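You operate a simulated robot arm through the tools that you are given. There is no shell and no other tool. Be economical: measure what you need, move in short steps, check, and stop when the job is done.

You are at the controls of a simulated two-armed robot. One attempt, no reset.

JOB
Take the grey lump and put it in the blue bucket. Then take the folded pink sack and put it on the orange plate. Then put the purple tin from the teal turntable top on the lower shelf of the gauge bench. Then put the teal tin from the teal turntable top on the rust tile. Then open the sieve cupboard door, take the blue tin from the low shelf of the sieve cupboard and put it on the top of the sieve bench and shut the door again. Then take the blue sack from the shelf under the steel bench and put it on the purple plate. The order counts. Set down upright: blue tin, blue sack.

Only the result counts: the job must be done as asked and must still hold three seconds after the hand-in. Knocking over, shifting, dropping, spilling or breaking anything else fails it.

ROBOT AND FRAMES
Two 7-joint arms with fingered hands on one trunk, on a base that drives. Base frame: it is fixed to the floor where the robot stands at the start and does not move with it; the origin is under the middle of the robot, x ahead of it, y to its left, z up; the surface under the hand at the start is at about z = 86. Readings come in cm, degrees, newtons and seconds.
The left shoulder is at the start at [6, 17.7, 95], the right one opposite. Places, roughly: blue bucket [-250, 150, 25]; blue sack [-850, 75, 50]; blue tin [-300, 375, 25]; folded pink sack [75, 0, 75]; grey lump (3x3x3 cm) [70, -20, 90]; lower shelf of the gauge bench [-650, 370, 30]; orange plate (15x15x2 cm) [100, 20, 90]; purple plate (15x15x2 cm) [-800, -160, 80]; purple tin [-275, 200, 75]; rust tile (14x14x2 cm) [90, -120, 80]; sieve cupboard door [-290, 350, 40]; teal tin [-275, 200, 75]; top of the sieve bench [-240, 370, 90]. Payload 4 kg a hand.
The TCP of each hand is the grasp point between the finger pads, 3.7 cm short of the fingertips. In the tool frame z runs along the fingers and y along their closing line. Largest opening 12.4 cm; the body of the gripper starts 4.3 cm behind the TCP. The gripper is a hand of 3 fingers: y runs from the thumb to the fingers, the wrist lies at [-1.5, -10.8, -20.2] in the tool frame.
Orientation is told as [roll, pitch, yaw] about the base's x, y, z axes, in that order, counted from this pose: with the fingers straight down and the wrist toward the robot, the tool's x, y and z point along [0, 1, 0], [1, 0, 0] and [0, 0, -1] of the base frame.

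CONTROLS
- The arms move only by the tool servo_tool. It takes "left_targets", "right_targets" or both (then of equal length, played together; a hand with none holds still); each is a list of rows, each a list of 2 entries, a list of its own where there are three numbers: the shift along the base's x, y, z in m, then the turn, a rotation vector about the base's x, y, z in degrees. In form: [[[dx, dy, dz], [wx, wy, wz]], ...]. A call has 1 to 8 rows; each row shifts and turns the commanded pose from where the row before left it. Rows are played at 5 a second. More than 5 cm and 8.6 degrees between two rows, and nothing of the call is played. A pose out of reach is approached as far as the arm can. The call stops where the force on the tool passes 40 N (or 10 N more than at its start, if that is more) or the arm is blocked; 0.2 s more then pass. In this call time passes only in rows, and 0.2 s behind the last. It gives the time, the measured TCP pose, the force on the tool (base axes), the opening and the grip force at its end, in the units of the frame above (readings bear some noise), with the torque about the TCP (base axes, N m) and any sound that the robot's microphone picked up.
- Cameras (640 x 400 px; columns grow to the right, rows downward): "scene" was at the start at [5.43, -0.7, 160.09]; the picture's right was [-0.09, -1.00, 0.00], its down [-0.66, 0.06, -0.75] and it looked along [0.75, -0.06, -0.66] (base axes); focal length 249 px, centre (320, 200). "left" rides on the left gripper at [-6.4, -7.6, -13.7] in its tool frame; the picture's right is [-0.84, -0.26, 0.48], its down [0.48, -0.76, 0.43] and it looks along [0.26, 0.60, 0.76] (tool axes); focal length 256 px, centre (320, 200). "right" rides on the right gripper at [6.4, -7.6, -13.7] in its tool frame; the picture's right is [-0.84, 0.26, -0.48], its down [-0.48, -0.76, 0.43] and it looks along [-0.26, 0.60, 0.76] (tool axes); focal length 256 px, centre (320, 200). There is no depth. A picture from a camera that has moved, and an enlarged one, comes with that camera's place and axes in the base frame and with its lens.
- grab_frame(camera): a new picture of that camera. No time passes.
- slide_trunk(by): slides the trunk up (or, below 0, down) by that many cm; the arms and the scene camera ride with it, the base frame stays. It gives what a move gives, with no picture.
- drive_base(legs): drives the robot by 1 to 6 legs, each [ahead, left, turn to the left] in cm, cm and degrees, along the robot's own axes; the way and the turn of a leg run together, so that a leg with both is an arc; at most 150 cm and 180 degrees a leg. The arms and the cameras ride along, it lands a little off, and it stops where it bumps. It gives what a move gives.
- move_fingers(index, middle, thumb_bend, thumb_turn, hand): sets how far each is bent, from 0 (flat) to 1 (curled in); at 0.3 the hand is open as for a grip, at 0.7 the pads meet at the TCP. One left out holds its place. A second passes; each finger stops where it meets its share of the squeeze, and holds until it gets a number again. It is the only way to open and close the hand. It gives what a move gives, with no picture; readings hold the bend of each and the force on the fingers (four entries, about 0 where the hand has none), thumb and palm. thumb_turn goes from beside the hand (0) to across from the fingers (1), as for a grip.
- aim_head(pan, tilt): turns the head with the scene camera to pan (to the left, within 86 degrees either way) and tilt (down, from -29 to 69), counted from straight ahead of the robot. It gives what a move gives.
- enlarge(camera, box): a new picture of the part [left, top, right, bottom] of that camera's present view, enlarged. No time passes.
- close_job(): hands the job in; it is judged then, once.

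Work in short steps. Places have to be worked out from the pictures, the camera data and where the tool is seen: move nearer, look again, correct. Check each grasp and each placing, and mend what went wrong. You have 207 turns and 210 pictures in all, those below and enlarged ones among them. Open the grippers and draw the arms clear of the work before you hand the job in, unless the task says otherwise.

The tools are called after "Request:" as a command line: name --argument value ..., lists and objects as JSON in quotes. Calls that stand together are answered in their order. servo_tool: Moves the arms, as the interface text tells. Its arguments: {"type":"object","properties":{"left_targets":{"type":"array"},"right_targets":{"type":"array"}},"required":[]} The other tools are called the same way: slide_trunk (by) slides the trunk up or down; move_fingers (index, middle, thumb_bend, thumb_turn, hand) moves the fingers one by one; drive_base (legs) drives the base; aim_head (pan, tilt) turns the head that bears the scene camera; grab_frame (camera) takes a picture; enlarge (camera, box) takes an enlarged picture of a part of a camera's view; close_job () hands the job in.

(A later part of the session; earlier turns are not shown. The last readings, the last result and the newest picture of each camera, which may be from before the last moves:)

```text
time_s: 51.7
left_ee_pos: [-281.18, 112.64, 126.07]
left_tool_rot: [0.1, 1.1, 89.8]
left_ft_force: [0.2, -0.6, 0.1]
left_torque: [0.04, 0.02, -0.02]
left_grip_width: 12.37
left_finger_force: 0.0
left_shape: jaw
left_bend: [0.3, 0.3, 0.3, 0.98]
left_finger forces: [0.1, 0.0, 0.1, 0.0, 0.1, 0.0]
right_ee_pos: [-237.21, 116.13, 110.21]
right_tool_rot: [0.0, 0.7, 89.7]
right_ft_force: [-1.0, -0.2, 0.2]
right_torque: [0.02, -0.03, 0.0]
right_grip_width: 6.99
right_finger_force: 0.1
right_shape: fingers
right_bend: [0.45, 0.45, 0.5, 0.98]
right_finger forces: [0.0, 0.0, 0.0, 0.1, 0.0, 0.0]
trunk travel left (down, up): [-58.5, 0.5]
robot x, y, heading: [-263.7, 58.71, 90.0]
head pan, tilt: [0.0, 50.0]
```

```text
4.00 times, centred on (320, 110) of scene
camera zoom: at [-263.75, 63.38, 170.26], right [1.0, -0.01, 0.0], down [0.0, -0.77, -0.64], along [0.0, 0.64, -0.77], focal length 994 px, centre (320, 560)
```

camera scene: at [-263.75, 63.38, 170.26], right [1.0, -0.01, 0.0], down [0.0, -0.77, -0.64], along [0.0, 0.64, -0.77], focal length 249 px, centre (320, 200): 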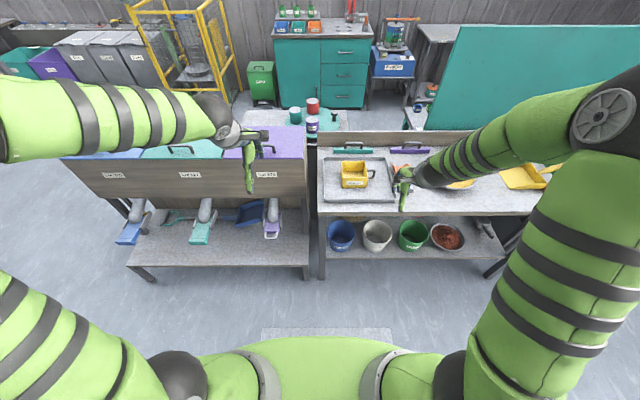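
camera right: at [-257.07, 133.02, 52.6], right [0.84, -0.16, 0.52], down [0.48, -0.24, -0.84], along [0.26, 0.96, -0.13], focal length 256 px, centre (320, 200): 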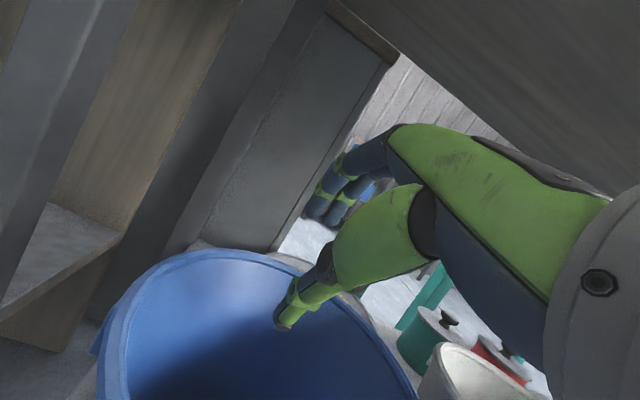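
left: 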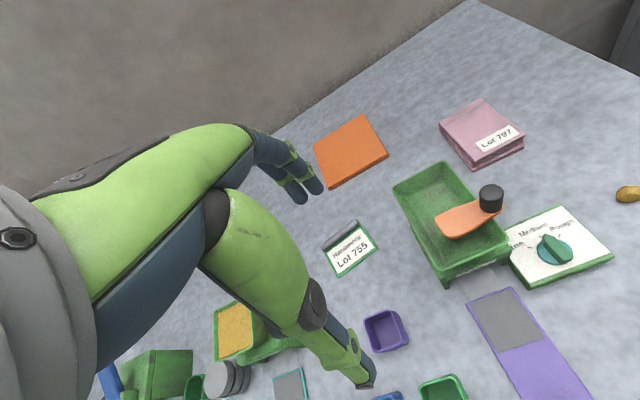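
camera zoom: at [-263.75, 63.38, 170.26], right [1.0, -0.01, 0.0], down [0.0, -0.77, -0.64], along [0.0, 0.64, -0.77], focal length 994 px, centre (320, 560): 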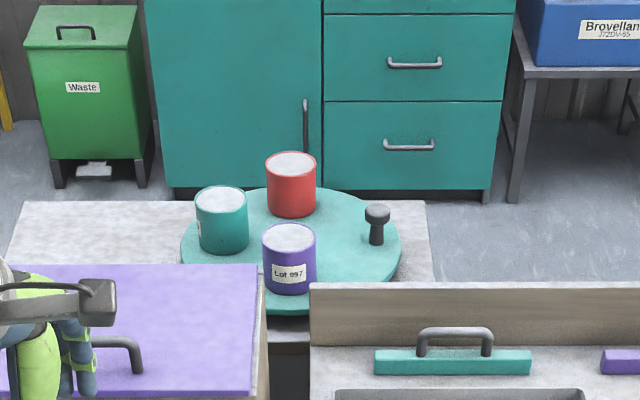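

The lump lies in the blue bucket. Now I go back toward the first table for the pink sack.

Request:
drive_base --legs '[[-58, 0, 0], [0, -140, 0], [0, -74, 0], [0, 0, -90]]'

Request:
aim_head --pan 0 --tilt 35

Request:
grab_frame --camera "scene"

```text
time_s: 69.0
left_ee_pos: [3.59, 18.04, 125.9]
left_tool_rot: [0.0, 1.2, 0.1]
left_ft_force: [-1.4, 1.5, 0.8]
left_torque: [0.0, -0.02, 0.04]
left_grip_width: 12.39
left_finger_force: 0.1
left_shape: jaw
left_bend: [0.3, 0.3, 0.3, 0.98]
left_finger forces: [0.0, 0.0, 0.0, 0.0, 0.0, 0.1]
right_ee_pos: [7.41, -26.2, 109.97]
right_tool_rot: [0.0, 0.8, 0.0]
right_ft_force: [-0.5, 0.6, 0.6]
right_torque: [-0.01, 0.02, 0.02]
right_grip_width: 7.01
right_finger_force: 0.0
right_shape: fingers
right_bend: [0.45, 0.45, 0.5, 0.98]
right_finger forces: [0.1, 0.0, 0.0, 0.0, 0.0, 0.1]
trunk travel left (down, up): [-58.5, 0.5]
robot x, y, heading: [-49.68, 0.02, 0.1]
head pan, tilt: [0.0, 50.0]
```

```text
time_s: 69.8
left_ee_pos: [3.66, 17.98, 125.88]
left_tool_rot: [0.0, 1.2, 0.1]
left_ft_force: [0.3, 0.0, 0.1]
left_torque: [0.0, 0.03, 0.0]
left_grip_width: 12.38
left_finger_force: 0.1
left_shape: jaw
left_bend: [0.3, 0.3, 0.3, 0.98]
left_finger forces: [0.0, 0.0, 0.0, 0.0, 0.0, 0.0]
right_ee_pos: [7.4, -26.02, 109.93]
right_tool_rot: [0.0, 0.8, 0.1]
right_ft_force: [0.2, 0.2, -0.2]
right_torque: [-0.03, -0.05, 0.0]
right_grip_width: 7.01
right_finger_force: 0.1
right_shape: fingers
right_bend: [0.45, 0.45, 0.5, 0.98]
right_finger forces: [0.0, 0.1, 0.1, 0.0, 0.0, 0.0]
trunk travel left (down, up): [-58.5, 0.5]
robot x, y, heading: [-50.16, 0.35, 0.1]
head pan, tilt: [0.0, 35.0]
```

```text
182 pictures are left
camera scene: at [-44.36, 0.24, 172.05], right [0.0, -1.0, 0.0], down [-0.57, 0.0, -0.82], along [0.82, 0.0, -0.57], focal length 249 px, centre (320, 200)
```

scene: 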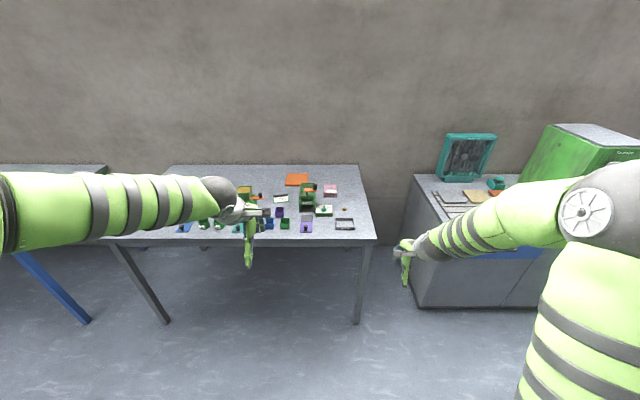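

I drive up to the table and bring the left hand toward the sack.

Request:
drive_base --legs '[[54, 0, 0]]'

Request:
servo_tool --left_targets '[[[0.04, -0.025, -0.01], [0, 0, 0]], [[0.04, -0.025, -0.01], [0, 0, 0]], [[0.04, -0.025, 0], [0, 0, 0]], [[0.04, -0.025, 0], [0, 0, 0]]]'

Request:
grab_frame --camera "left"

Request:
grab_frame --camera "scene"

```text
time_s: 72.9
left_ee_pos: [57.73, 18.48, 125.83]
left_tool_rot: [-0.1, 1.2, 0.4]
left_ft_force: [0.0, -0.3, 0.4]
left_torque: [-0.01, -0.01, -0.01]
left_grip_width: 12.36
left_finger_force: 0.1
left_shape: jaw
left_bend: [0.3, 0.3, 0.3, 0.98]
left_finger forces: [0.1, 0.1, 0.1, 0.1, 0.0, 0.1]
right_ee_pos: [61.86, -25.58, 109.85]
right_tool_rot: [-0.1, 0.8, 0.4]
right_ft_force: [-0.1, 0.2, 0.3]
right_torque: [-0.02, 0.02, 0.0]
right_grip_width: 7.0
right_finger_force: 0.1
right_shape: fingers
right_bend: [0.45, 0.45, 0.5, 0.98]
right_finger forces: [0.0, 0.0, 0.1, 0.0, 0.0, 0.0]
trunk travel left (down, up): [-58.5, 0.5]
robot x, y, heading: [3.89, 0.54, 0.3]
head pan, tilt: [0.0, 35.0]
```

```text
time_s: 73.9
left_ee_pos: [73.98, 8.4, 123.91]
left_tool_rot: [0.2, 1.1, 0.3]
left_ft_force: [0.5, -0.2, 0.0]
left_torque: [0.02, 0.07, 0.01]
left_grip_width: 12.39
left_finger_force: 0.0
left_shape: jaw
left_bend: [0.3, 0.3, 0.3, 0.98]
left_finger forces: [0.0, 0.0, 0.0, 0.1, 0.0, 0.1]
right_ee_pos: [61.96, -25.56, 109.93]
right_tool_rot: [-0.1, 0.8, 0.4]
right_ft_force: [0.9, -0.1, 0.5]
right_torque: [-0.01, 0.02, -0.02]
right_grip_width: 7.0
right_finger_force: 0.0
right_shape: fingers
right_bend: [0.45, 0.45, 0.5, 0.98]
right_finger forces: [0.0, 0.0, 0.1, 0.0, 0.0, 0.1]
trunk travel left (down, up): [-58.5, 0.5]
robot x, y, heading: [4.13, 0.54, 0.5]
head pan, tilt: [0.0, 35.0]
```

```text
181 pictures are left
camera left: at [66.55, 1.98, 137.73], right [-0.26, -0.84, -0.48], down [-0.77, 0.48, -0.42], along [0.58, 0.26, -0.77], focal length 256 px, centre (320, 200)
```

left: 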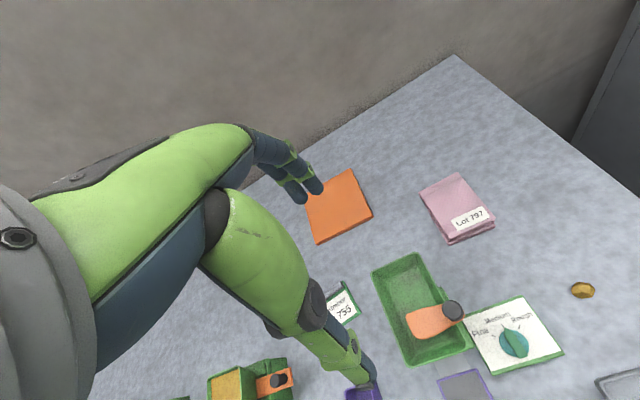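

```text
180 pictures are left
camera scene: at [10.0, 0.4, 172.05], right [0.01, -1.0, 0.0], down [-0.57, 0.0, -0.82], along [0.82, 0.01, -0.57], focal length 249 px, centre (320, 200)
```

scene: 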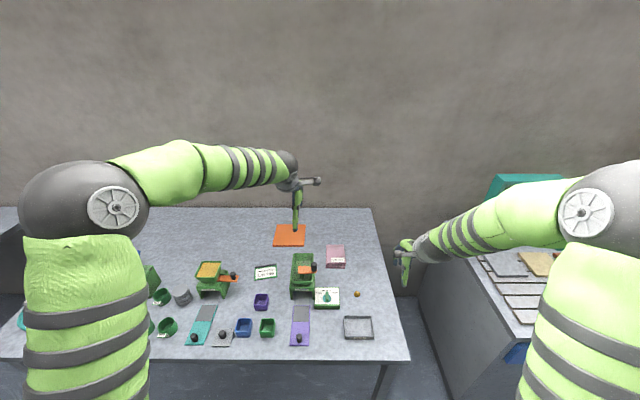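

The sack spans x 81–92.5, y −2…−10.2, so the narrow side runs along y. I yaw the left hand −90° so it closes along y, and move over the sack.

Request:
servo_tool --left_targets '[[[0.016, -0.018, 0], [0, 0, -8.2]], [[0.016, -0.018, 0], [0, 0, -8.2]], [[0.016, -0.018, 0], [0, 0, -8.2]], [[0.016, -0.018, 0], [0, 0, -8.2]], [[0.016, -0.018, 0], [0, 0, -8.2]], [[0.016, -0.018, 0], [0, 0, -8.2]], [[0.016, -0.018, 0], [0, 0, -8.2]], [[0.016, -0.018, 0], [0, 0, -8.2]]]'

Request:
servo_tool --left_targets '[[[0, 0, -0.02], [0, 0, -8.2]], [[0, 0, -0.02], [0, 0, -8.2]], [[0, 0, -0.02], [0, 0, -8.2]]]'

Request:
grab_frame --camera "left"

Request:
grab_frame --camera "scene"

```text
time_s: 75.7
left_ee_pos: [84.42, -4.95, 123.06]
left_tool_rot: [0.0, 1.1, -65.3]
left_ft_force: [0.2, 1.9, 1.1]
left_torque: [-0.06, -0.04, 0.06]
left_grip_width: 12.39
left_finger_force: 0.0
left_shape: jaw
left_bend: [0.3, 0.3, 0.3, 0.98]
left_finger forces: [0.1, 0.0, 0.0, 0.0, 0.0, 0.1]
left hand out of reach, approached as far as the arm can: row 8
right_ee_pos: [61.75, -25.36, 110.09]
right_tool_rot: [-0.2, 0.7, 0.4]
right_ft_force: [0.5, -0.4, -0.1]
right_torque: [-0.01, 0.0, 0.0]
right_grip_width: 6.98
right_finger_force: 0.0
right_shape: fingers
right_bend: [0.45, 0.45, 0.5, 0.98]
right_finger forces: [0.0, 0.0, 0.0, 0.1, 0.1, 0.0]
trunk travel left (down, up): [-58.5, 0.5]
robot x, y, heading: [4.18, 0.54, 0.1]
head pan, tilt: [0.0, 35.0]
```

```text
time_s: 76.5
left_ee_pos: [81.89, -4.49, 116.35]
left_tool_rot: [0.0, 1.0, -89.9]
left_ft_force: [0.5, 0.2, 0.2]
left_torque: [-0.03, -0.04, 0.0]
left_grip_width: 12.37
left_finger_force: 0.1
left_shape: jaw
left_bend: [0.3, 0.3, 0.3, 0.98]
left_finger forces: [0.0, 0.0, 0.1, 0.0, 0.1, 0.0]
left hand out of reach, approached as far as the arm can: row 1, 2, 3
right_ee_pos: [61.77, -25.41, 110.01]
right_tool_rot: [-0.1, 0.7, 0.4]
right_ft_force: [0.5, 0.9, 0.2]
right_torque: [0.0, -0.01, -0.01]
right_grip_width: 6.99
right_finger_force: 0.0
right_shape: fingers
right_bend: [0.45, 0.45, 0.5, 0.98]
right_finger forces: [0.1, 0.0, 0.1, 0.0, 0.0, 0.1]
trunk travel left (down, up): [-58.5, 0.5]
robot x, y, heading: [4.15, 0.2, 0.5]
head pan, tilt: [0.0, 35.0]
```

```text
179 pictures are left
camera left: at [75.37, 2.93, 130.27], right [-0.84, 0.27, -0.48], down [0.48, 0.77, -0.42], along [0.26, -0.58, -0.77], focal length 256 px, centre (320, 200)
```

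left: 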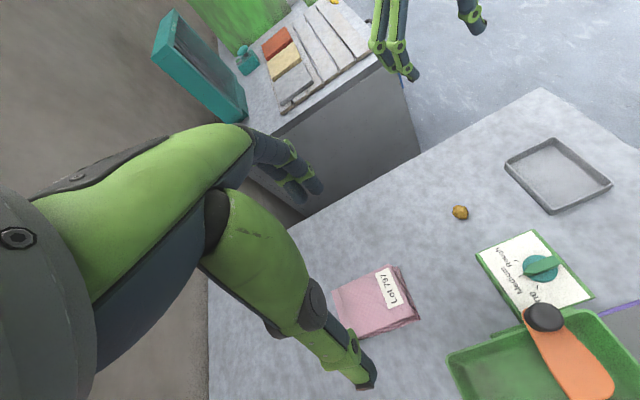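

```text
178 pictures are left
camera scene: at [9.85, 0.66, 172.06], right [0.01, -1.0, 0.0], down [-0.57, 0.0, -0.82], along [0.82, 0.0, -0.57], focal length 249 px, centre (320, 200)
```

scene: 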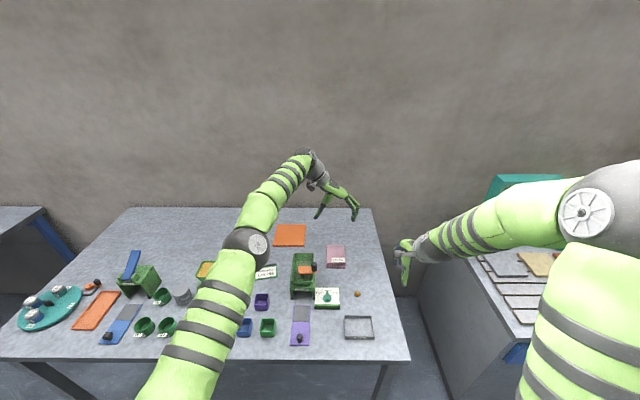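

The arm falls 5 cm short, so I drive 6 cm closer (base front is about 28 cm ahead of its axis, table edge at x≈43) and lower the trunk.

Request:
drive_base --legs '[[6, 0, 0]]'

Request:
slide_trunk --by -8

Request:
servo_tool --left_targets '[[[0, -0.01, 0], [0, 0, 0]], [[0, -0.007, 0], [0, -1, 0]]]'

Request:
grab_frame --camera "left"

```text
time_s: 77.5
left_ee_pos: [88.04, -4.43, 116.28]
left_tool_rot: [-0.1, 1.1, -89.9]
left_ft_force: [1.1, 0.3, -0.4]
left_torque: [0.0, 0.03, 0.0]
left_grip_width: 12.36
left_finger_force: 0.0
left_shape: jaw
left_bend: [0.3, 0.3, 0.3, 0.98]
left_finger forces: [0.0, 0.0, 0.1, 0.0, 0.1, 0.0]
right_ee_pos: [67.85, -25.54, 109.81]
right_tool_rot: [0.0, 0.8, 0.5]
right_ft_force: [-0.1, 0.3, -0.2]
right_torque: [0.0, 0.01, -0.01]
right_grip_width: 6.98
right_finger_force: 0.0
right_shape: fingers
right_bend: [0.45, 0.45, 0.5, 0.98]
right_finger forces: [0.0, 0.1, 0.0, 0.0, 0.0, 0.0]
trunk travel left (down, up): [-58.5, 0.5]
robot x, y, heading: [10.14, 0.58, 0.2]
head pan, tilt: [0.0, 35.0]
```

```text
time_s: 78.6
left_ee_pos: [87.81, -4.51, 108.31]
left_tool_rot: [0.0, 1.2, -89.9]
left_ft_force: [0.3, -0.1, -0.4]
left_torque: [0.02, -0.01, 0.0]
left_grip_width: 12.38
left_finger_force: 0.1
left_shape: jaw
left_bend: [0.3, 0.3, 0.3, 0.98]
left_finger forces: [0.0, 0.1, 0.1, 0.0, 0.1, 0.0]
right_ee_pos: [67.84, -25.66, 101.95]
right_tool_rot: [0.0, 0.8, 0.4]
right_ft_force: [-0.2, 0.6, 0.5]
right_torque: [0.03, 0.0, 0.01]
right_grip_width: 7.02
right_finger_force: 0.1
right_shape: fingers
right_bend: [0.45, 0.45, 0.5, 0.98]
right_finger forces: [0.0, 0.0, 0.1, 0.1, 0.0, 0.0]
trunk travel left (down, up): [-50.5, 8.5]
robot x, y, heading: [10.02, 0.32, 0.2]
head pan, tilt: [0.0, 35.0]
```

```text
time_s: 79.2
left_ee_pos: [87.79, -5.99, 108.35]
left_tool_rot: [1.0, 1.2, -89.8]
left_ft_force: [0.5, -0.2, -0.3]
left_torque: [0.02, -0.01, 0.01]
left_grip_width: 12.37
left_finger_force: 0.0
left_shape: jaw
left_bend: [0.3, 0.3, 0.3, 0.98]
left_finger forces: [0.0, 0.0, 0.0, 0.1, 0.1, 0.1]
right_ee_pos: [67.86, -25.5, 101.95]
right_tool_rot: [0.0, 0.8, 0.4]
right_ft_force: [-0.1, -0.2, 0.1]
right_torque: [-0.02, 0.02, -0.02]
right_grip_width: 6.99
right_finger_force: 0.1
right_shape: fingers
right_bend: [0.45, 0.45, 0.5, 0.98]
right_finger forces: [0.0, 0.0, 0.0, 0.1, 0.0, 0.0]
trunk travel left (down, up): [-50.5, 8.5]
robot x, y, heading: [10.16, 0.88, 0.4]
head pan, tilt: [0.0, 35.0]
```

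```text
177 pictures are left
camera left: at [81.14, 1.21, 122.13], right [-0.83, 0.26, -0.49], down [0.49, 0.77, -0.41], along [0.27, -0.58, -0.77], focal length 256 px, centre (320, 200)
```

left: 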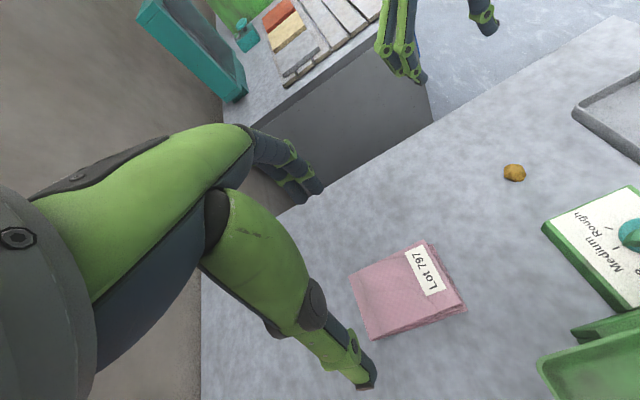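

The sack is centred at [86.7, -6.0], about 3.5 cm high. I go down over it.

Request:
servo_tool --left_targets '[[[-0.004, 0, -0.04], [0, 0, 0]], [[-0.004, 0, -0.04], [0, 0, 0]], [[0, 0, -0.04], [0, 0, 0]], [[0, 0, -0.035], [0, 0, 0]], [[0, 0, -0.022], [0, 0, 0]]]'

Request:
grab_frame --camera "left"

```text
time_s: 80.4
left_ee_pos: [87.15, -6.11, 90.53]
left_tool_rot: [1.0, 1.1, -89.9]
left_ft_force: [0.9, 0.2, 0.1]
left_torque: [0.02, 0.0, 0.01]
left_grip_width: 12.39
left_finger_force: 0.0
left_shape: jaw
left_bend: [0.3, 0.3, 0.3, 0.98]
left_finger forces: [0.0, 0.0, 0.1, 0.1, 0.0, 0.1]
right_ee_pos: [67.86, -25.58, 101.86]
right_tool_rot: [-0.1, 0.8, 0.5]
right_ft_force: [0.2, 0.6, 0.5]
right_torque: [-0.01, 0.01, -0.04]
right_grip_width: 7.01
right_finger_force: 0.0
right_shape: fingers
right_bend: [0.45, 0.45, 0.5, 0.98]
right_finger forces: [0.0, 0.0, 0.0, 0.0, 0.0, 0.0]
trunk travel left (down, up): [-50.5, 8.5]
robot x, y, heading: [9.91, 0.28, 0.2]
head pan, tilt: [0.0, 35.0]
```

```text
176 pictures are left
camera left: at [80.37, 1.13, 104.35], right [-0.83, 0.26, -0.49], down [0.49, 0.77, -0.41], along [0.27, -0.58, -0.77], focal length 256 px, centre (320, 200)
```

left: 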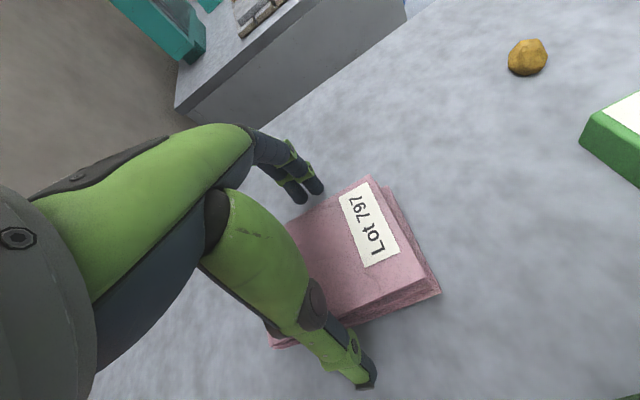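

The fingers straddle the sack. I close.

Request:
servo_tool --left_targets '[[[0, 0, -0.005], [0, 0, 0]]]'

Request:
move_fingers --hand "left" --index 0.6 --middle 0.6 --thumb_bend 0.6

Request:
grab_frame --camera "left"

```text
time_s: 80.8
left_ee_pos: [87.05, -6.19, 90.14]
left_tool_rot: [1.0, 1.2, -89.8]
left_ft_force: [-0.2, 0.2, 0.7]
left_torque: [0.0, 0.01, 0.01]
left_grip_width: 12.37
left_finger_force: 0.0
left_shape: jaw
left_bend: [0.3, 0.3, 0.3, 0.98]
left_finger forces: [0.0, 0.1, 0.0, 0.0, 0.1, 0.0]
right_ee_pos: [67.8, -25.63, 101.98]
right_tool_rot: [0.0, 0.7, 0.4]
right_ft_force: [-0.6, 0.5, 0.3]
right_torque: [0.01, -0.01, 0.0]
right_grip_width: 7.0
right_finger_force: 0.0
right_shape: fingers
right_bend: [0.45, 0.45, 0.5, 0.98]
right_finger forces: [0.0, 0.0, 0.0, 0.0, 0.1, 0.0]
trunk travel left (down, up): [-50.5, 8.5]
robot x, y, heading: [10.18, 0.36, 0.6]
head pan, tilt: [0.0, 35.0]
```

```text
time_s: 81.8
left_ee_pos: [87.13, -6.28, 90.38]
left_tool_rot: [1.1, 1.1, -89.8]
left_ft_force: [6.3, -3.7, 19.3]
left_torque: [-0.87, -0.29, 0.23]
left_grip_width: 9.21
left_finger_force: 26.7
left_shape: fingers
left_bend: [0.43, 0.43, 0.47, 0.97]
left_finger forces: [12.5, 20.2, 0.0, 0.0, 20.8, 0.0]
right_ee_pos: [67.82, -25.58, 101.88]
right_tool_rot: [0.0, 0.7, 0.3]
right_ft_force: [-0.2, -0.3, 0.0]
right_torque: [-0.03, 0.05, -0.01]
right_grip_width: 6.98
right_finger_force: 0.2
right_shape: fingers
right_bend: [0.45, 0.45, 0.5, 0.98]
right_finger forces: [0.0, 0.0, 0.0, 0.0, 0.2, 0.1]
trunk travel left (down, up): [-50.5, 8.5]
robot x, y, heading: [9.95, 0.6, 0.4]
head pan, tilt: [0.0, 35.0]
```

```text
175 pictures are left
camera left: at [80.31, 1.07, 104.13], right [-0.83, 0.26, -0.49], down [0.49, 0.77, -0.41], along [0.27, -0.58, -0.77], focal length 256 px, centre (320, 200)
```

left: 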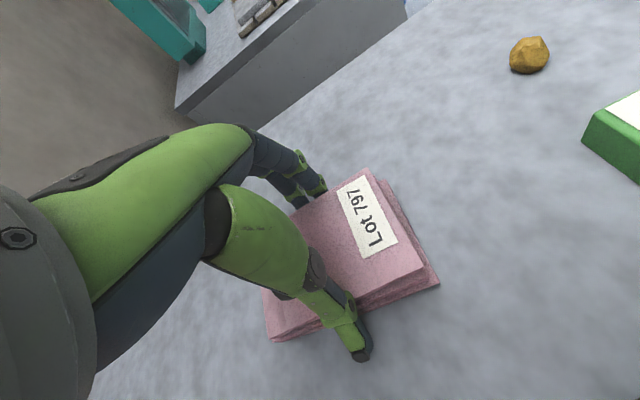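

The sack is gripped at 9.2 cm. I lift it and check.

Request:
servo_tool --left_targets '[[[0, 0, 0.03], [0, 0, 0]], [[0, 0, 0.04], [0, 0, 0]], [[0, 0, 0.045], [0, 0, 0]], [[0, 0, 0.045], [0, 0, 0]]]'

Request:
servo_tool --left_targets '[[[0.008, 0.026, 0], [0, 0, 8.2]], [[0.008, 0.026, 0], [0, 0, 8.2]], [[0.008, 0.026, 0], [0, 0, 8.2]], [[0.008, 0.026, 0], [0, 0, 8.2]], [[0.008, 0.026, 0], [0, 0, 8.2]], [[0.008, 0.026, 0], [0, 0, 8.2]], [[0.008, 0.026, 0], [0, 0, 8.2]], [[0.008, 0.026, 0], [0, 0, 8.2]]]'

Request:
servo_tool --left_targets '[[[0.015, 0, 0], [0, 0, 8.2]], [[0.015, 0, 0], [0, 0, 8.2]], [[0.015, 0, 0], [0, 0, 8]]]'

Request:
grab_frame --camera "left"

Request:
grab_frame --camera "scene"

```text
time_s: 82.8
left_ee_pos: [86.99, -6.26, 105.98]
left_tool_rot: [0.9, 1.3, -89.9]
left_ft_force: [-0.5, 0.6, -0.4]
left_torque: [0.02, 0.03, -0.01]
left_grip_width: 9.18
left_finger_force: 20.1
left_shape: fingers
left_bend: [0.43, 0.44, 0.48, 0.97]
left_finger forces: [11.4, 8.7, 0.0, 0.0, 18.8, 0.0]
right_ee_pos: [67.87, -25.49, 101.82]
right_tool_rot: [-0.1, 0.8, 0.5]
right_ft_force: [-0.8, -0.3, 0.7]
right_torque: [0.02, -0.01, 0.01]
right_grip_width: 7.01
right_finger_force: 0.1
right_shape: fingers
right_bend: [0.45, 0.45, 0.5, 0.98]
right_finger forces: [0.1, 0.0, 0.1, 0.0, 0.0, 0.0]
trunk travel left (down, up): [-50.5, 8.5]
robot x, y, heading: [9.95, 0.52, 0.2]
head pan, tilt: [0.0, 35.0]
```

```text
time_s: 84.6
left_ee_pos: [93.41, 14.68, 106.14]
left_tool_rot: [1.0, 1.1, -24.0]
left_ft_force: [0.1, 0.5, -1.1]
left_torque: [0.0, -0.03, -0.01]
left_grip_width: 9.13
left_finger_force: 19.8
left_shape: fingers
left_bend: [0.43, 0.44, 0.48, 0.97]
left_finger forces: [11.2, 8.6, 0.0, 0.0, 18.6, 0.0]
right_ee_pos: [67.76, -25.63, 101.98]
right_tool_rot: [0.0, 0.9, 0.5]
right_ft_force: [-0.3, 0.2, -0.1]
right_torque: [0.02, -0.02, -0.01]
right_grip_width: 7.03
right_finger_force: 0.1
right_shape: fingers
right_bend: [0.45, 0.45, 0.5, 0.98]
right_finger forces: [0.0, 0.1, 0.0, 0.0, 0.0, 0.0]
trunk travel left (down, up): [-50.5, 8.5]
robot x, y, heading: [9.8, 0.36, 0.2]
head pan, tilt: [0.0, 35.0]
```

```text
time_s: 85.4
left_ee_pos: [98.03, 14.64, 106.11]
left_tool_rot: [0.9, 1.1, 0.3]
left_ft_force: [0.5, 0.2, -1.0]
left_torque: [0.04, -0.01, 0.05]
left_grip_width: 9.17
left_finger_force: 18.6
left_shape: fingers
left_bend: [0.43, 0.44, 0.48, 0.97]
left_finger forces: [11.1, 8.5, 0.0, 0.0, 18.5, 0.0]
right_ee_pos: [67.91, -25.56, 101.87]
right_tool_rot: [-0.1, 0.9, 0.3]
right_ft_force: [-0.1, -0.5, -0.8]
right_torque: [-0.02, 0.01, 0.0]
right_grip_width: 7.01
right_finger_force: 0.0
right_shape: fingers
right_bend: [0.45, 0.45, 0.5, 0.98]
right_finger forces: [0.0, 0.1, 0.0, 0.0, 0.0, 0.1]
trunk travel left (down, up): [-50.5, 8.5]
robot x, y, heading: [10.08, 0.54, -0.2]
head pan, tilt: [0.0, 35.0]
```

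```text
174 pictures are left
camera left: at [90.66, 7.94, 119.9], right [-0.26, -0.83, -0.49], down [-0.77, 0.49, -0.41], along [0.58, 0.27, -0.77], focal length 256 px, centre (320, 200)
```

left: 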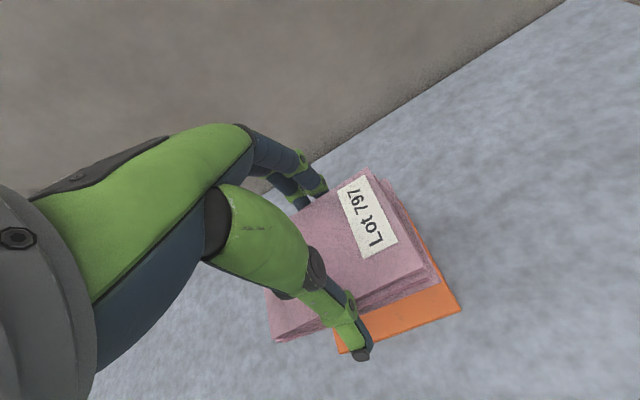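

```text
173 pictures are left
camera scene: at [15.93, 0.48, 164.05], right [0.01, -1.0, 0.0], down [-0.57, 0.0, -0.82], along [0.82, 0.01, -0.57], focal length 249 px, centre (320, 200)
```

scene: 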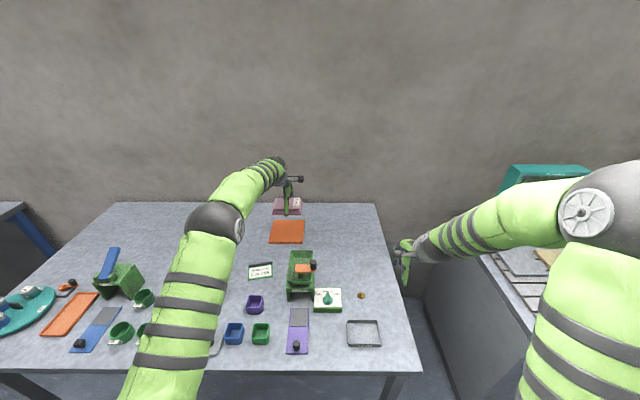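

Plate centre is about [100.2, 16.4]. I move over it and lower to just above its top.

Request:
servo_tool --left_targets '[[[0.02, 0.015, 0], [0, 0, 0]], [[0, 0, -0.04], [0, 0, 0]], [[0, 0, -0.04], [0, 0, 0]], [[0, 0, -0.035], [0, 0, 0]], [[0, 0, -0.015], [0, 0, 0]]]'

Request:
grab_frame --camera "left"

```text
time_s: 86.6
left_ee_pos: [100.01, 16.2, 93.12]
left_tool_rot: [1.0, 1.1, 0.2]
left_ft_force: [0.4, 0.6, -0.2]
left_torque: [0.03, 0.01, 0.01]
left_grip_width: 9.15
left_finger_force: 18.6
left_shape: fingers
left_bend: [0.43, 0.44, 0.48, 0.97]
left_finger forces: [11.0, 8.6, 0.0, 0.0, 18.2, 0.0]
right_ee_pos: [67.9, -25.5, 101.92]
right_tool_rot: [-0.1, 0.8, 0.3]
right_ft_force: [0.5, -0.8, 0.2]
right_torque: [0.01, 0.02, 0.01]
right_grip_width: 7.0
right_finger_force: 0.1
right_shape: fingers
right_bend: [0.45, 0.45, 0.5, 0.98]
right_finger forces: [0.0, 0.1, 0.0, 0.0, 0.1, 0.0]
trunk travel left (down, up): [-50.5, 8.5]
robot x, y, heading: [10.48, 0.48, 0.5]
head pan, tilt: [0.0, 35.0]
```

```text
172 pictures are left
camera left: at [92.57, 9.54, 106.84], right [-0.26, -0.83, -0.49], down [-0.77, 0.49, -0.41], along [0.58, 0.27, -0.77], focal length 256 px, centre (320, 200)
```

left: 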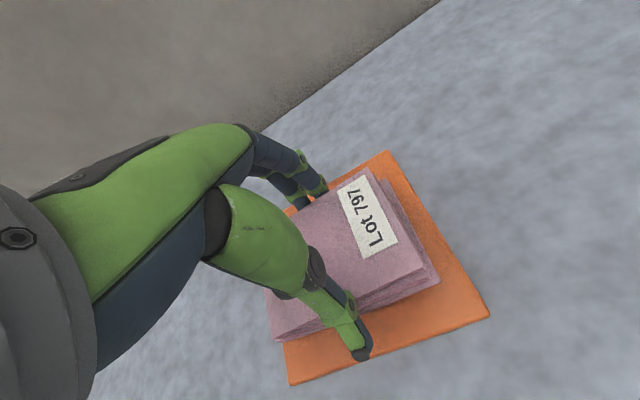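

Well centred. I lower the last bit, release and lift off.

Request:
servo_tool --left_targets '[[[0, -0.003, -0.008], [0, 0, 0]]]'

Request:
move_fingers --hand "left" --index 0.3 --middle 0.3 --thumb_bend 0.3

Request:
servo_tool --left_targets '[[[0, 0, 0.04], [0, 0, 0]], [[0, 0, 0.05], [0, 0, 0]], [[0, 0, 0.05], [0, 0, 0]], [[-0.02, 0, 0.04], [0, 0, 0]], [[-0.04, 0, 0.02], [0, 0, 0]], [[-0.04, 0, 0.02], [0, 0, 0]]]'

Request:
grab_frame --camera "left"

```text
time_s: 87.0
left_ee_pos: [99.99, 15.98, 92.27]
left_tool_rot: [0.9, 1.2, 0.2]
left_ft_force: [0.2, 0.8, 1.1]
left_torque: [0.03, 0.0, 0.01]
left_grip_width: 9.12
left_finger_force: 18.7
left_shape: fingers
left_bend: [0.43, 0.44, 0.48, 0.97]
left_finger forces: [10.9, 8.7, 0.1, 0.0, 18.3, 0.0]
right_ee_pos: [67.79, -25.57, 101.9]
right_tool_rot: [-0.1, 0.8, 0.4]
right_ft_force: [0.3, 0.9, 0.6]
right_torque: [0.03, 0.01, 0.04]
right_grip_width: 7.02
right_finger_force: 0.0
right_shape: fingers
right_bend: [0.45, 0.45, 0.5, 0.98]
right_finger forces: [0.1, 0.0, 0.1, 0.0, 0.1, 0.0]
trunk travel left (down, up): [-50.5, 8.5]
robot x, y, heading: [10.3, 0.43, 0.5]
head pan, tilt: [0.0, 35.0]
```

```text
time_s: 88.0
left_ee_pos: [99.91, 15.8, 92.25]
left_tool_rot: [1.0, 1.2, 0.1]
left_ft_force: [0.1, 0.0, 0.3]
left_torque: [0.01, 0.01, -0.03]
left_grip_width: 12.3
left_finger_force: 0.1
left_shape: fingers
left_bend: [0.3, 0.3, 0.3, 0.97]
left_finger forces: [0.0, 0.0, 0.0, 0.1, 0.0, 0.0]
right_ee_pos: [67.86, -25.6, 101.93]
right_tool_rot: [0.0, 0.9, 0.4]
right_ft_force: [0.1, 0.5, 0.5]
right_torque: [-0.01, -0.01, -0.01]
right_grip_width: 6.98
right_finger_force: 0.0
right_shape: fingers
right_bend: [0.45, 0.45, 0.5, 0.98]
right_finger forces: [0.0, 0.0, 0.1, 0.1, 0.0, 0.0]
trunk travel left (down, up): [-50.5, 8.5]
robot x, y, heading: [10.14, 0.58, 0.4]
head pan, tilt: [0.0, 35.0]
```

```text
time_s: 89.4
left_ee_pos: [89.77, 15.85, 114.39]
left_tool_rot: [1.1, 1.2, 0.2]
left_ft_force: [-0.1, -0.5, -0.1]
left_torque: [0.01, -0.02, 0.0]
left_grip_width: 12.33
left_finger_force: 0.1
left_shape: fingers
left_bend: [0.3, 0.3, 0.3, 0.97]
left_finger forces: [0.0, 0.1, 0.0, 0.0, 0.2, 0.1]
right_ee_pos: [67.7, -25.54, 101.99]
right_tool_rot: [0.0, 0.7, 0.3]
right_ft_force: [-0.5, -0.2, 0.7]
right_torque: [0.02, -0.02, 0.01]
right_grip_width: 7.02
right_finger_force: 0.0
right_shape: fingers
right_bend: [0.45, 0.45, 0.5, 0.98]
right_finger forces: [0.1, 0.0, 0.0, 0.0, 0.1, 0.0]
trunk travel left (down, up): [-50.5, 8.5]
robot x, y, heading: [9.81, 0.58, -0.0]
head pan, tilt: [0.0, 35.0]
```

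```text
171 pictures are left
camera left: at [82.46, 9.23, 128.16], right [-0.26, -0.83, -0.49], down [-0.77, 0.49, -0.41], along [0.58, 0.27, -0.77], focal length 256 px, centre (320, 200)
```

left: 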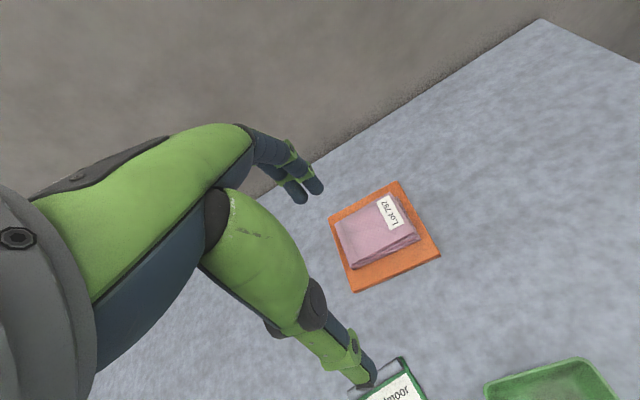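

The sack rests on the orange plate. Now I retract the left arm and drive round toward the turntable's far side, looking on the way.

Request:
servo_tool --left_targets '[[[-0.045, 0, 0.01], [0, 0, 0]], [[-0.045, 0, 0.01], [0, 0, 0]], [[-0.045, 0, 0.01], [0, 0, 0]], [[-0.045, 0, 0.01], [0, 0, 0]], [[-0.045, 0, 0], [0, 0, 0]]]' --right_targets '[[[0, 0.01, 0.02], [0, 0, 0]], [[0, 0.01, 0.02], [0, 0, 0]], [[0, 0.01, 0.02], [0, 0, 0]], [[0, 0, 0.02], [0, 0, 0]], [[0, 0, 0.02], [0, 0, 0]]]'

Request:
drive_base --legs '[[-38, 0, 0], [0, 0, 90], [110, 0, 0]]'

Request:
aim_head --pan 40 --tilt 30

Request:
grab_frame --camera "scene"

```text
time_s: 90.6
left_ee_pos: [67.38, 15.9, 118.4]
left_tool_rot: [0.9, 1.1, 0.2]
left_ft_force: [-0.3, 0.5, -0.2]
left_torque: [-0.02, 0.01, 0.04]
left_grip_width: 12.31
left_finger_force: 0.0
left_shape: fingers
left_bend: [0.3, 0.3, 0.3, 0.98]
left_finger forces: [0.0, 0.0, 0.1, 0.1, 0.1, 0.0]
right_ee_pos: [67.72, -22.6, 112.03]
right_tool_rot: [-0.1, 0.7, 0.3]
right_ft_force: [0.2, -0.1, 0.0]
right_torque: [-0.04, -0.01, -0.03]
right_grip_width: 7.02
right_finger_force: 0.0
right_shape: fingers
right_bend: [0.45, 0.45, 0.5, 0.98]
right_finger forces: [0.1, 0.1, 0.0, 0.0, 0.0, 0.0]
trunk travel left (down, up): [-50.5, 8.5]
robot x, y, heading: [9.74, 0.66, 0.4]
head pan, tilt: [0.0, 35.0]
```

```text
time_s: 102.1
left_ee_pos: [-44.62, 167.97, 118.22]
left_tool_rot: [0.9, 1.2, 90.1]
left_ft_force: [0.3, 0.2, -0.7]
left_torque: [0.0, 0.06, 0.01]
left_grip_width: 12.32
left_finger_force: 0.1
left_shape: fingers
left_bend: [0.3, 0.3, 0.3, 0.98]
left_finger forces: [0.0, 0.0, 0.1, 0.0, 0.1, 0.1]
right_ee_pos: [-6.18, 168.15, 111.9]
right_tool_rot: [0.0, 0.9, 90.4]
right_ft_force: [-0.1, -0.3, -0.3]
right_torque: [0.02, 0.02, -0.01]
right_grip_width: 7.0
right_finger_force: 0.0
right_shape: fingers
right_bend: [0.45, 0.45, 0.5, 0.98]
right_finger forces: [0.0, 0.0, 0.1, 0.1, 0.1, 0.0]
trunk travel left (down, up): [-50.5, 8.5]
robot x, y, heading: [-29.18, 110.05, 90.4]
head pan, tilt: [0.0, 35.0]
```

```text
time_s: 103.2
left_ee_pos: [-44.61, 168.02, 118.27]
left_tool_rot: [1.0, 1.3, 90.2]
left_ft_force: [0.8, 0.2, -0.7]
left_torque: [-0.01, 0.01, 0.0]
left_grip_width: 12.31
left_finger_force: 0.0
left_shape: fingers
left_bend: [0.3, 0.3, 0.3, 0.98]
left_finger forces: [0.1, 0.1, 0.1, 0.0, 0.0, 0.0]
right_ee_pos: [-6.12, 168.07, 112.0]
right_tool_rot: [0.0, 0.8, 90.4]
right_ft_force: [-0.3, 0.2, 0.6]
right_torque: [-0.03, -0.03, 0.03]
right_grip_width: 7.0
right_finger_force: 0.0
right_shape: fingers
right_bend: [0.45, 0.45, 0.5, 0.98]
right_finger forces: [0.0, 0.0, 0.0, 0.1, 0.0, 0.1]
trunk travel left (down, up): [-50.5, 8.5]
robot x, y, heading: [-28.97, 110.32, 90.4]
head pan, tilt: [40.0, 30.0]
```

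```text
170 pictures are left
camera scene: at [-34.98, 114.29, 164.83], right [0.76, 0.65, 0.0], down [0.32, -0.38, -0.87], along [-0.56, 0.66, -0.5], focal length 249 px, centre (320, 200)
```

scene: 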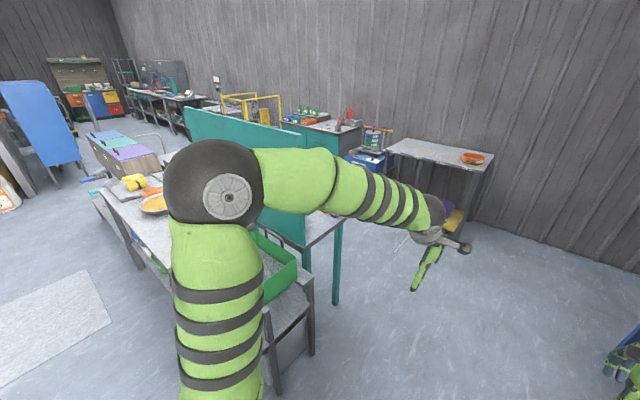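

The aisle between the benches (y≈225) and the wall furniture (y≈354) is clear. I drive in along y≈287 facing −x and look.

Request:
drive_base --legs '[[150, 0, 0], [27, 0, 0], [0, 0, 90], [140, 0, 0]]'

Request:
aim_head --pan 15 --tilt 30

Request:
grab_frame --camera "scene"

```text
time_s: 118.2
left_ee_pos: [-114.81, 272.74, 118.05]
left_tool_rot: [1.7, 1.5, 177.3]
left_ft_force: [0.2, 0.6, -1.2]
left_torque: [-0.06, -0.1, 0.01]
left_grip_width: 12.31
left_finger_force: 0.1
left_shape: fingers
left_bend: [0.3, 0.3, 0.3, 0.98]
left_finger forces: [0.1, 0.0, 0.0, 0.1, 0.0, 0.0]
right_ee_pos: [-112.92, 311.28, 111.38]
right_tool_rot: [0.8, 1.1, 177.5]
right_ft_force: [-0.6, 0.9, 0.2]
right_torque: [-0.06, -0.13, 0.01]
right_grip_width: 7.0
right_finger_force: 0.1
right_shape: fingers
right_bend: [0.45, 0.45, 0.5, 0.98]
right_finger forces: [0.0, 0.1, 0.1, 0.1, 0.0, 0.0]
trunk travel left (down, up): [-50.5, 8.5]
robot x, y, heading: [-56.16, 283.96, 177.1]
head pan, tilt: [40.0, 30.0]
stopped in leg 4: the robot was blocked; the commanded pose is now the measured one
```

```text
time_s: 119.1
left_ee_pos: [-114.29, 272.35, 118.4]
left_tool_rot: [1.5, 1.2, 177.3]
left_ft_force: [-0.4, 0.4, -1.0]
left_torque: [0.0, -0.01, 0.04]
left_grip_width: 12.32
left_finger_force: 0.0
left_shape: fingers
left_bend: [0.3, 0.3, 0.3, 0.98]
left_finger forces: [0.0, 0.0, 0.0, 0.0, 0.1, 0.1]
right_ee_pos: [-112.3, 310.73, 111.65]
right_tool_rot: [0.5, 0.8, 177.6]
right_ft_force: [-0.5, 0.0, -0.1]
right_torque: [0.0, 0.03, -0.03]
right_grip_width: 7.02
right_finger_force: 0.1
right_shape: fingers
right_bend: [0.45, 0.45, 0.5, 0.98]
right_finger forces: [0.0, 0.0, 0.0, 0.0, 0.1, 0.0]
trunk travel left (down, up): [-50.5, 8.5]
robot x, y, heading: [-55.63, 283.54, 177.2]
head pan, tilt: [15.0, 30.0]
```

```text
169 pictures are left
camera scene: at [-61.69, 281.73, 164.83], right [-0.21, 0.98, 0.0], down [0.49, 0.11, -0.87], along [-0.85, -0.18, -0.5], focal length 249 px, centre (320, 200)
```

scene: 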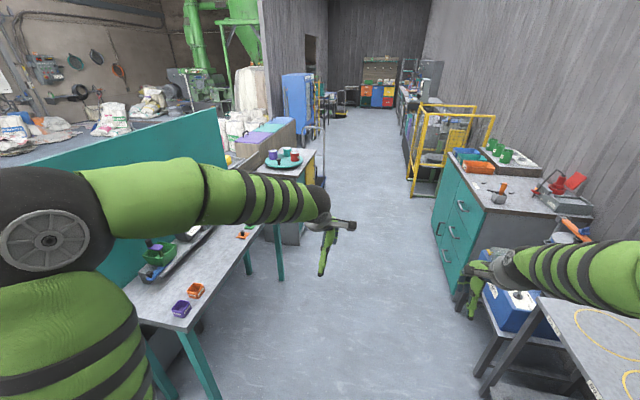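

The drive was blocked early. I look to the right and down to find out what touched.

Request:
aim_head --pan -40 --tilt 45

Request:
grab_frame --camera "scene"

Request:
aim_head --pan 60 --tilt 50

Request:
grab_frame --camera "scene"

```text
time_s: 120.3
left_ee_pos: [-114.29, 272.4, 118.31]
left_tool_rot: [1.4, 1.2, 177.4]
left_ft_force: [-0.2, -0.7, -0.4]
left_torque: [0.01, 0.01, -0.01]
left_grip_width: 12.33
left_finger_force: 0.0
left_shape: fingers
left_bend: [0.3, 0.3, 0.3, 0.98]
left_finger forces: [0.0, 0.1, 0.0, 0.0, 0.0, 0.1]
right_ee_pos: [-112.21, 310.64, 111.72]
right_tool_rot: [0.5, 0.8, 177.6]
right_ft_force: [0.1, -0.1, 0.4]
right_torque: [0.03, 0.01, 0.01]
right_grip_width: 7.0
right_finger_force: 0.0
right_shape: fingers
right_bend: [0.45, 0.45, 0.5, 0.98]
right_finger forces: [0.1, 0.0, 0.0, 0.0, 0.1, 0.0]
trunk travel left (down, up): [-50.5, 8.5]
robot x, y, heading: [-55.9, 283.68, 177.5]
head pan, tilt: [-40.0, 45.0]
```

```text
168 pictures are left
camera scene: at [-58.84, 289.15, 162.57], right [0.68, 0.73, 0.0], down [0.52, -0.48, -0.71], along [-0.52, 0.48, -0.71], focal length 249 px, centre (320, 200)
```

scene: 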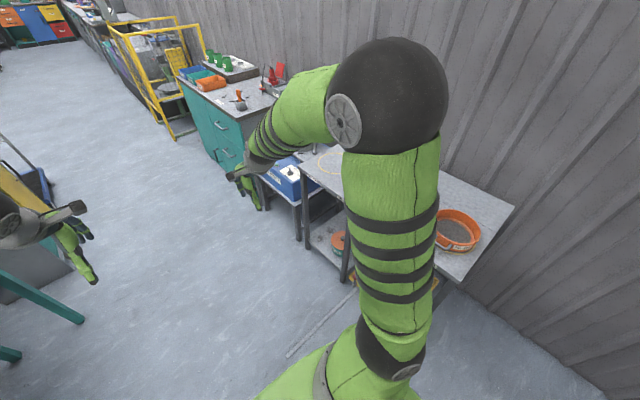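

```text
time_s: 122.1
left_ee_pos: [-114.31, 272.37, 118.35]
left_tool_rot: [1.4, 1.2, 177.5]
left_ft_force: [0.4, 0.4, -0.6]
left_torque: [-0.02, -0.02, -0.01]
left_grip_width: 12.33
left_finger_force: 0.1
left_shape: fingers
left_bend: [0.3, 0.3, 0.3, 0.98]
left_finger forces: [0.1, 0.1, 0.1, 0.0, 0.0, 0.0]
right_ee_pos: [-112.16, 310.72, 111.72]
right_tool_rot: [0.4, 0.8, 177.6]
right_ft_force: [1.0, -0.4, -0.1]
right_torque: [0.01, 0.01, -0.04]
right_grip_width: 6.99
right_finger_force: 0.2
right_shape: fingers
right_bend: [0.45, 0.45, 0.5, 0.98]
right_finger forces: [0.0, 0.1, 0.0, 0.1, 0.0, 0.0]
trunk travel left (down, up): [-50.5, 8.5]
robot x, y, heading: [-55.78, 283.96, 177.1]
head pan, tilt: [60.0, 50.0]
```

```text
167 pictures are left
camera scene: at [-57.04, 277.16, 161.88], right [-0.84, 0.54, 0.0], down [0.42, 0.64, -0.64], along [-0.35, -0.54, -0.77], focal length 249 px, centre (320, 200)
```

scene: 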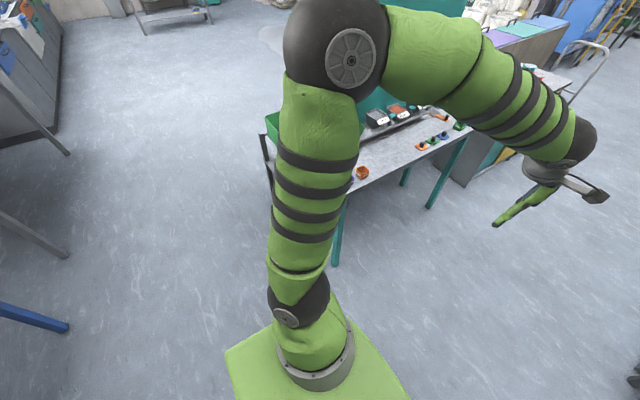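

A strip lies on the floor at x≈−99 from y≈300 outward, and the base ran into it. I back off, shift toward y≈258, straighten, and pass it.

Request:
drive_base --legs '[[-8, 0, 2.8], [0, 26, 0], [110, 0, 0]]'

Request:
aim_head --pan 20 --tilt 35

Request:
grab_frame --camera "scene"

```text
time_s: 129.9
left_ee_pos: [-215.89, 242.22, 118.41]
left_tool_rot: [1.5, 1.2, -179.4]
left_ft_force: [-0.2, -0.4, 0.6]
left_torque: [-0.02, 0.01, -0.02]
left_grip_width: 12.34
left_finger_force: 0.0
left_shape: fingers
left_bend: [0.3, 0.3, 0.3, 0.98]
left_finger forces: [0.0, 0.0, 0.0, 0.1, 0.0, 0.1]
right_ee_pos: [-215.89, 280.64, 111.76]
right_tool_rot: [0.5, 0.8, -179.2]
right_ft_force: [0.6, 0.3, 0.8]
right_torque: [-0.02, -0.02, 0.0]
right_grip_width: 7.01
right_finger_force: 0.0
right_shape: fingers
right_bend: [0.45, 0.45, 0.5, 0.98]
right_finger forces: [0.0, 0.0, 0.0, 0.0, 0.0, 0.0]
trunk travel left (down, up): [-50.5, 8.5]
robot x, y, heading: [-158.02, 256.55, -179.2]
head pan, tilt: [60.0, 50.0]
```

```text
time_s: 130.9
left_ee_pos: [-215.84, 242.18, 118.34]
left_tool_rot: [1.4, 1.2, -179.4]
left_ft_force: [0.9, 0.4, 0.1]
left_torque: [0.04, -0.02, -0.01]
left_grip_width: 12.34
left_finger_force: 0.0
left_shape: fingers
left_bend: [0.3, 0.3, 0.3, 0.98]
left_finger forces: [0.0, 0.1, 0.0, 0.0, 0.0, 0.0]
right_ee_pos: [-215.9, 280.58, 111.79]
right_tool_rot: [0.5, 0.8, -179.3]
right_ft_force: [0.3, 0.2, 0.4]
right_torque: [0.01, 0.0, 0.0]
right_grip_width: 6.98
right_finger_force: 0.1
right_shape: fingers
right_bend: [0.45, 0.45, 0.5, 0.98]
right_finger forces: [0.1, 0.1, 0.1, 0.0, 0.0, 0.0]
trunk travel left (down, up): [-50.5, 8.5]
robot x, y, heading: [-158.1, 256.85, -179.5]
head pan, tilt: [20.0, 35.0]
```

```text
166 pictures are left
camera scene: at [-163.33, 253.91, 164.05], right [-0.35, 0.94, 0.0], down [0.54, 0.2, -0.82], along [-0.77, -0.29, -0.57], focal length 249 px, centre (320, 200)
```

scene: 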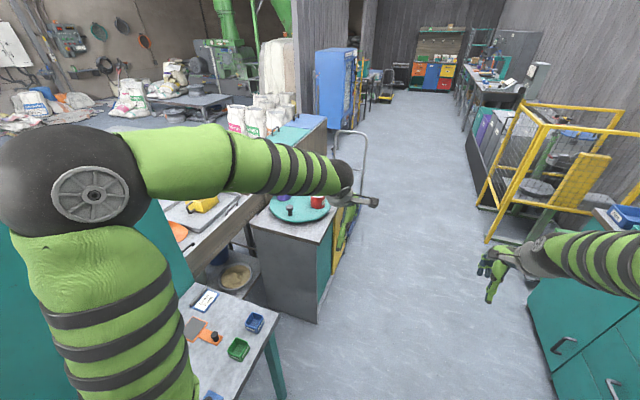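

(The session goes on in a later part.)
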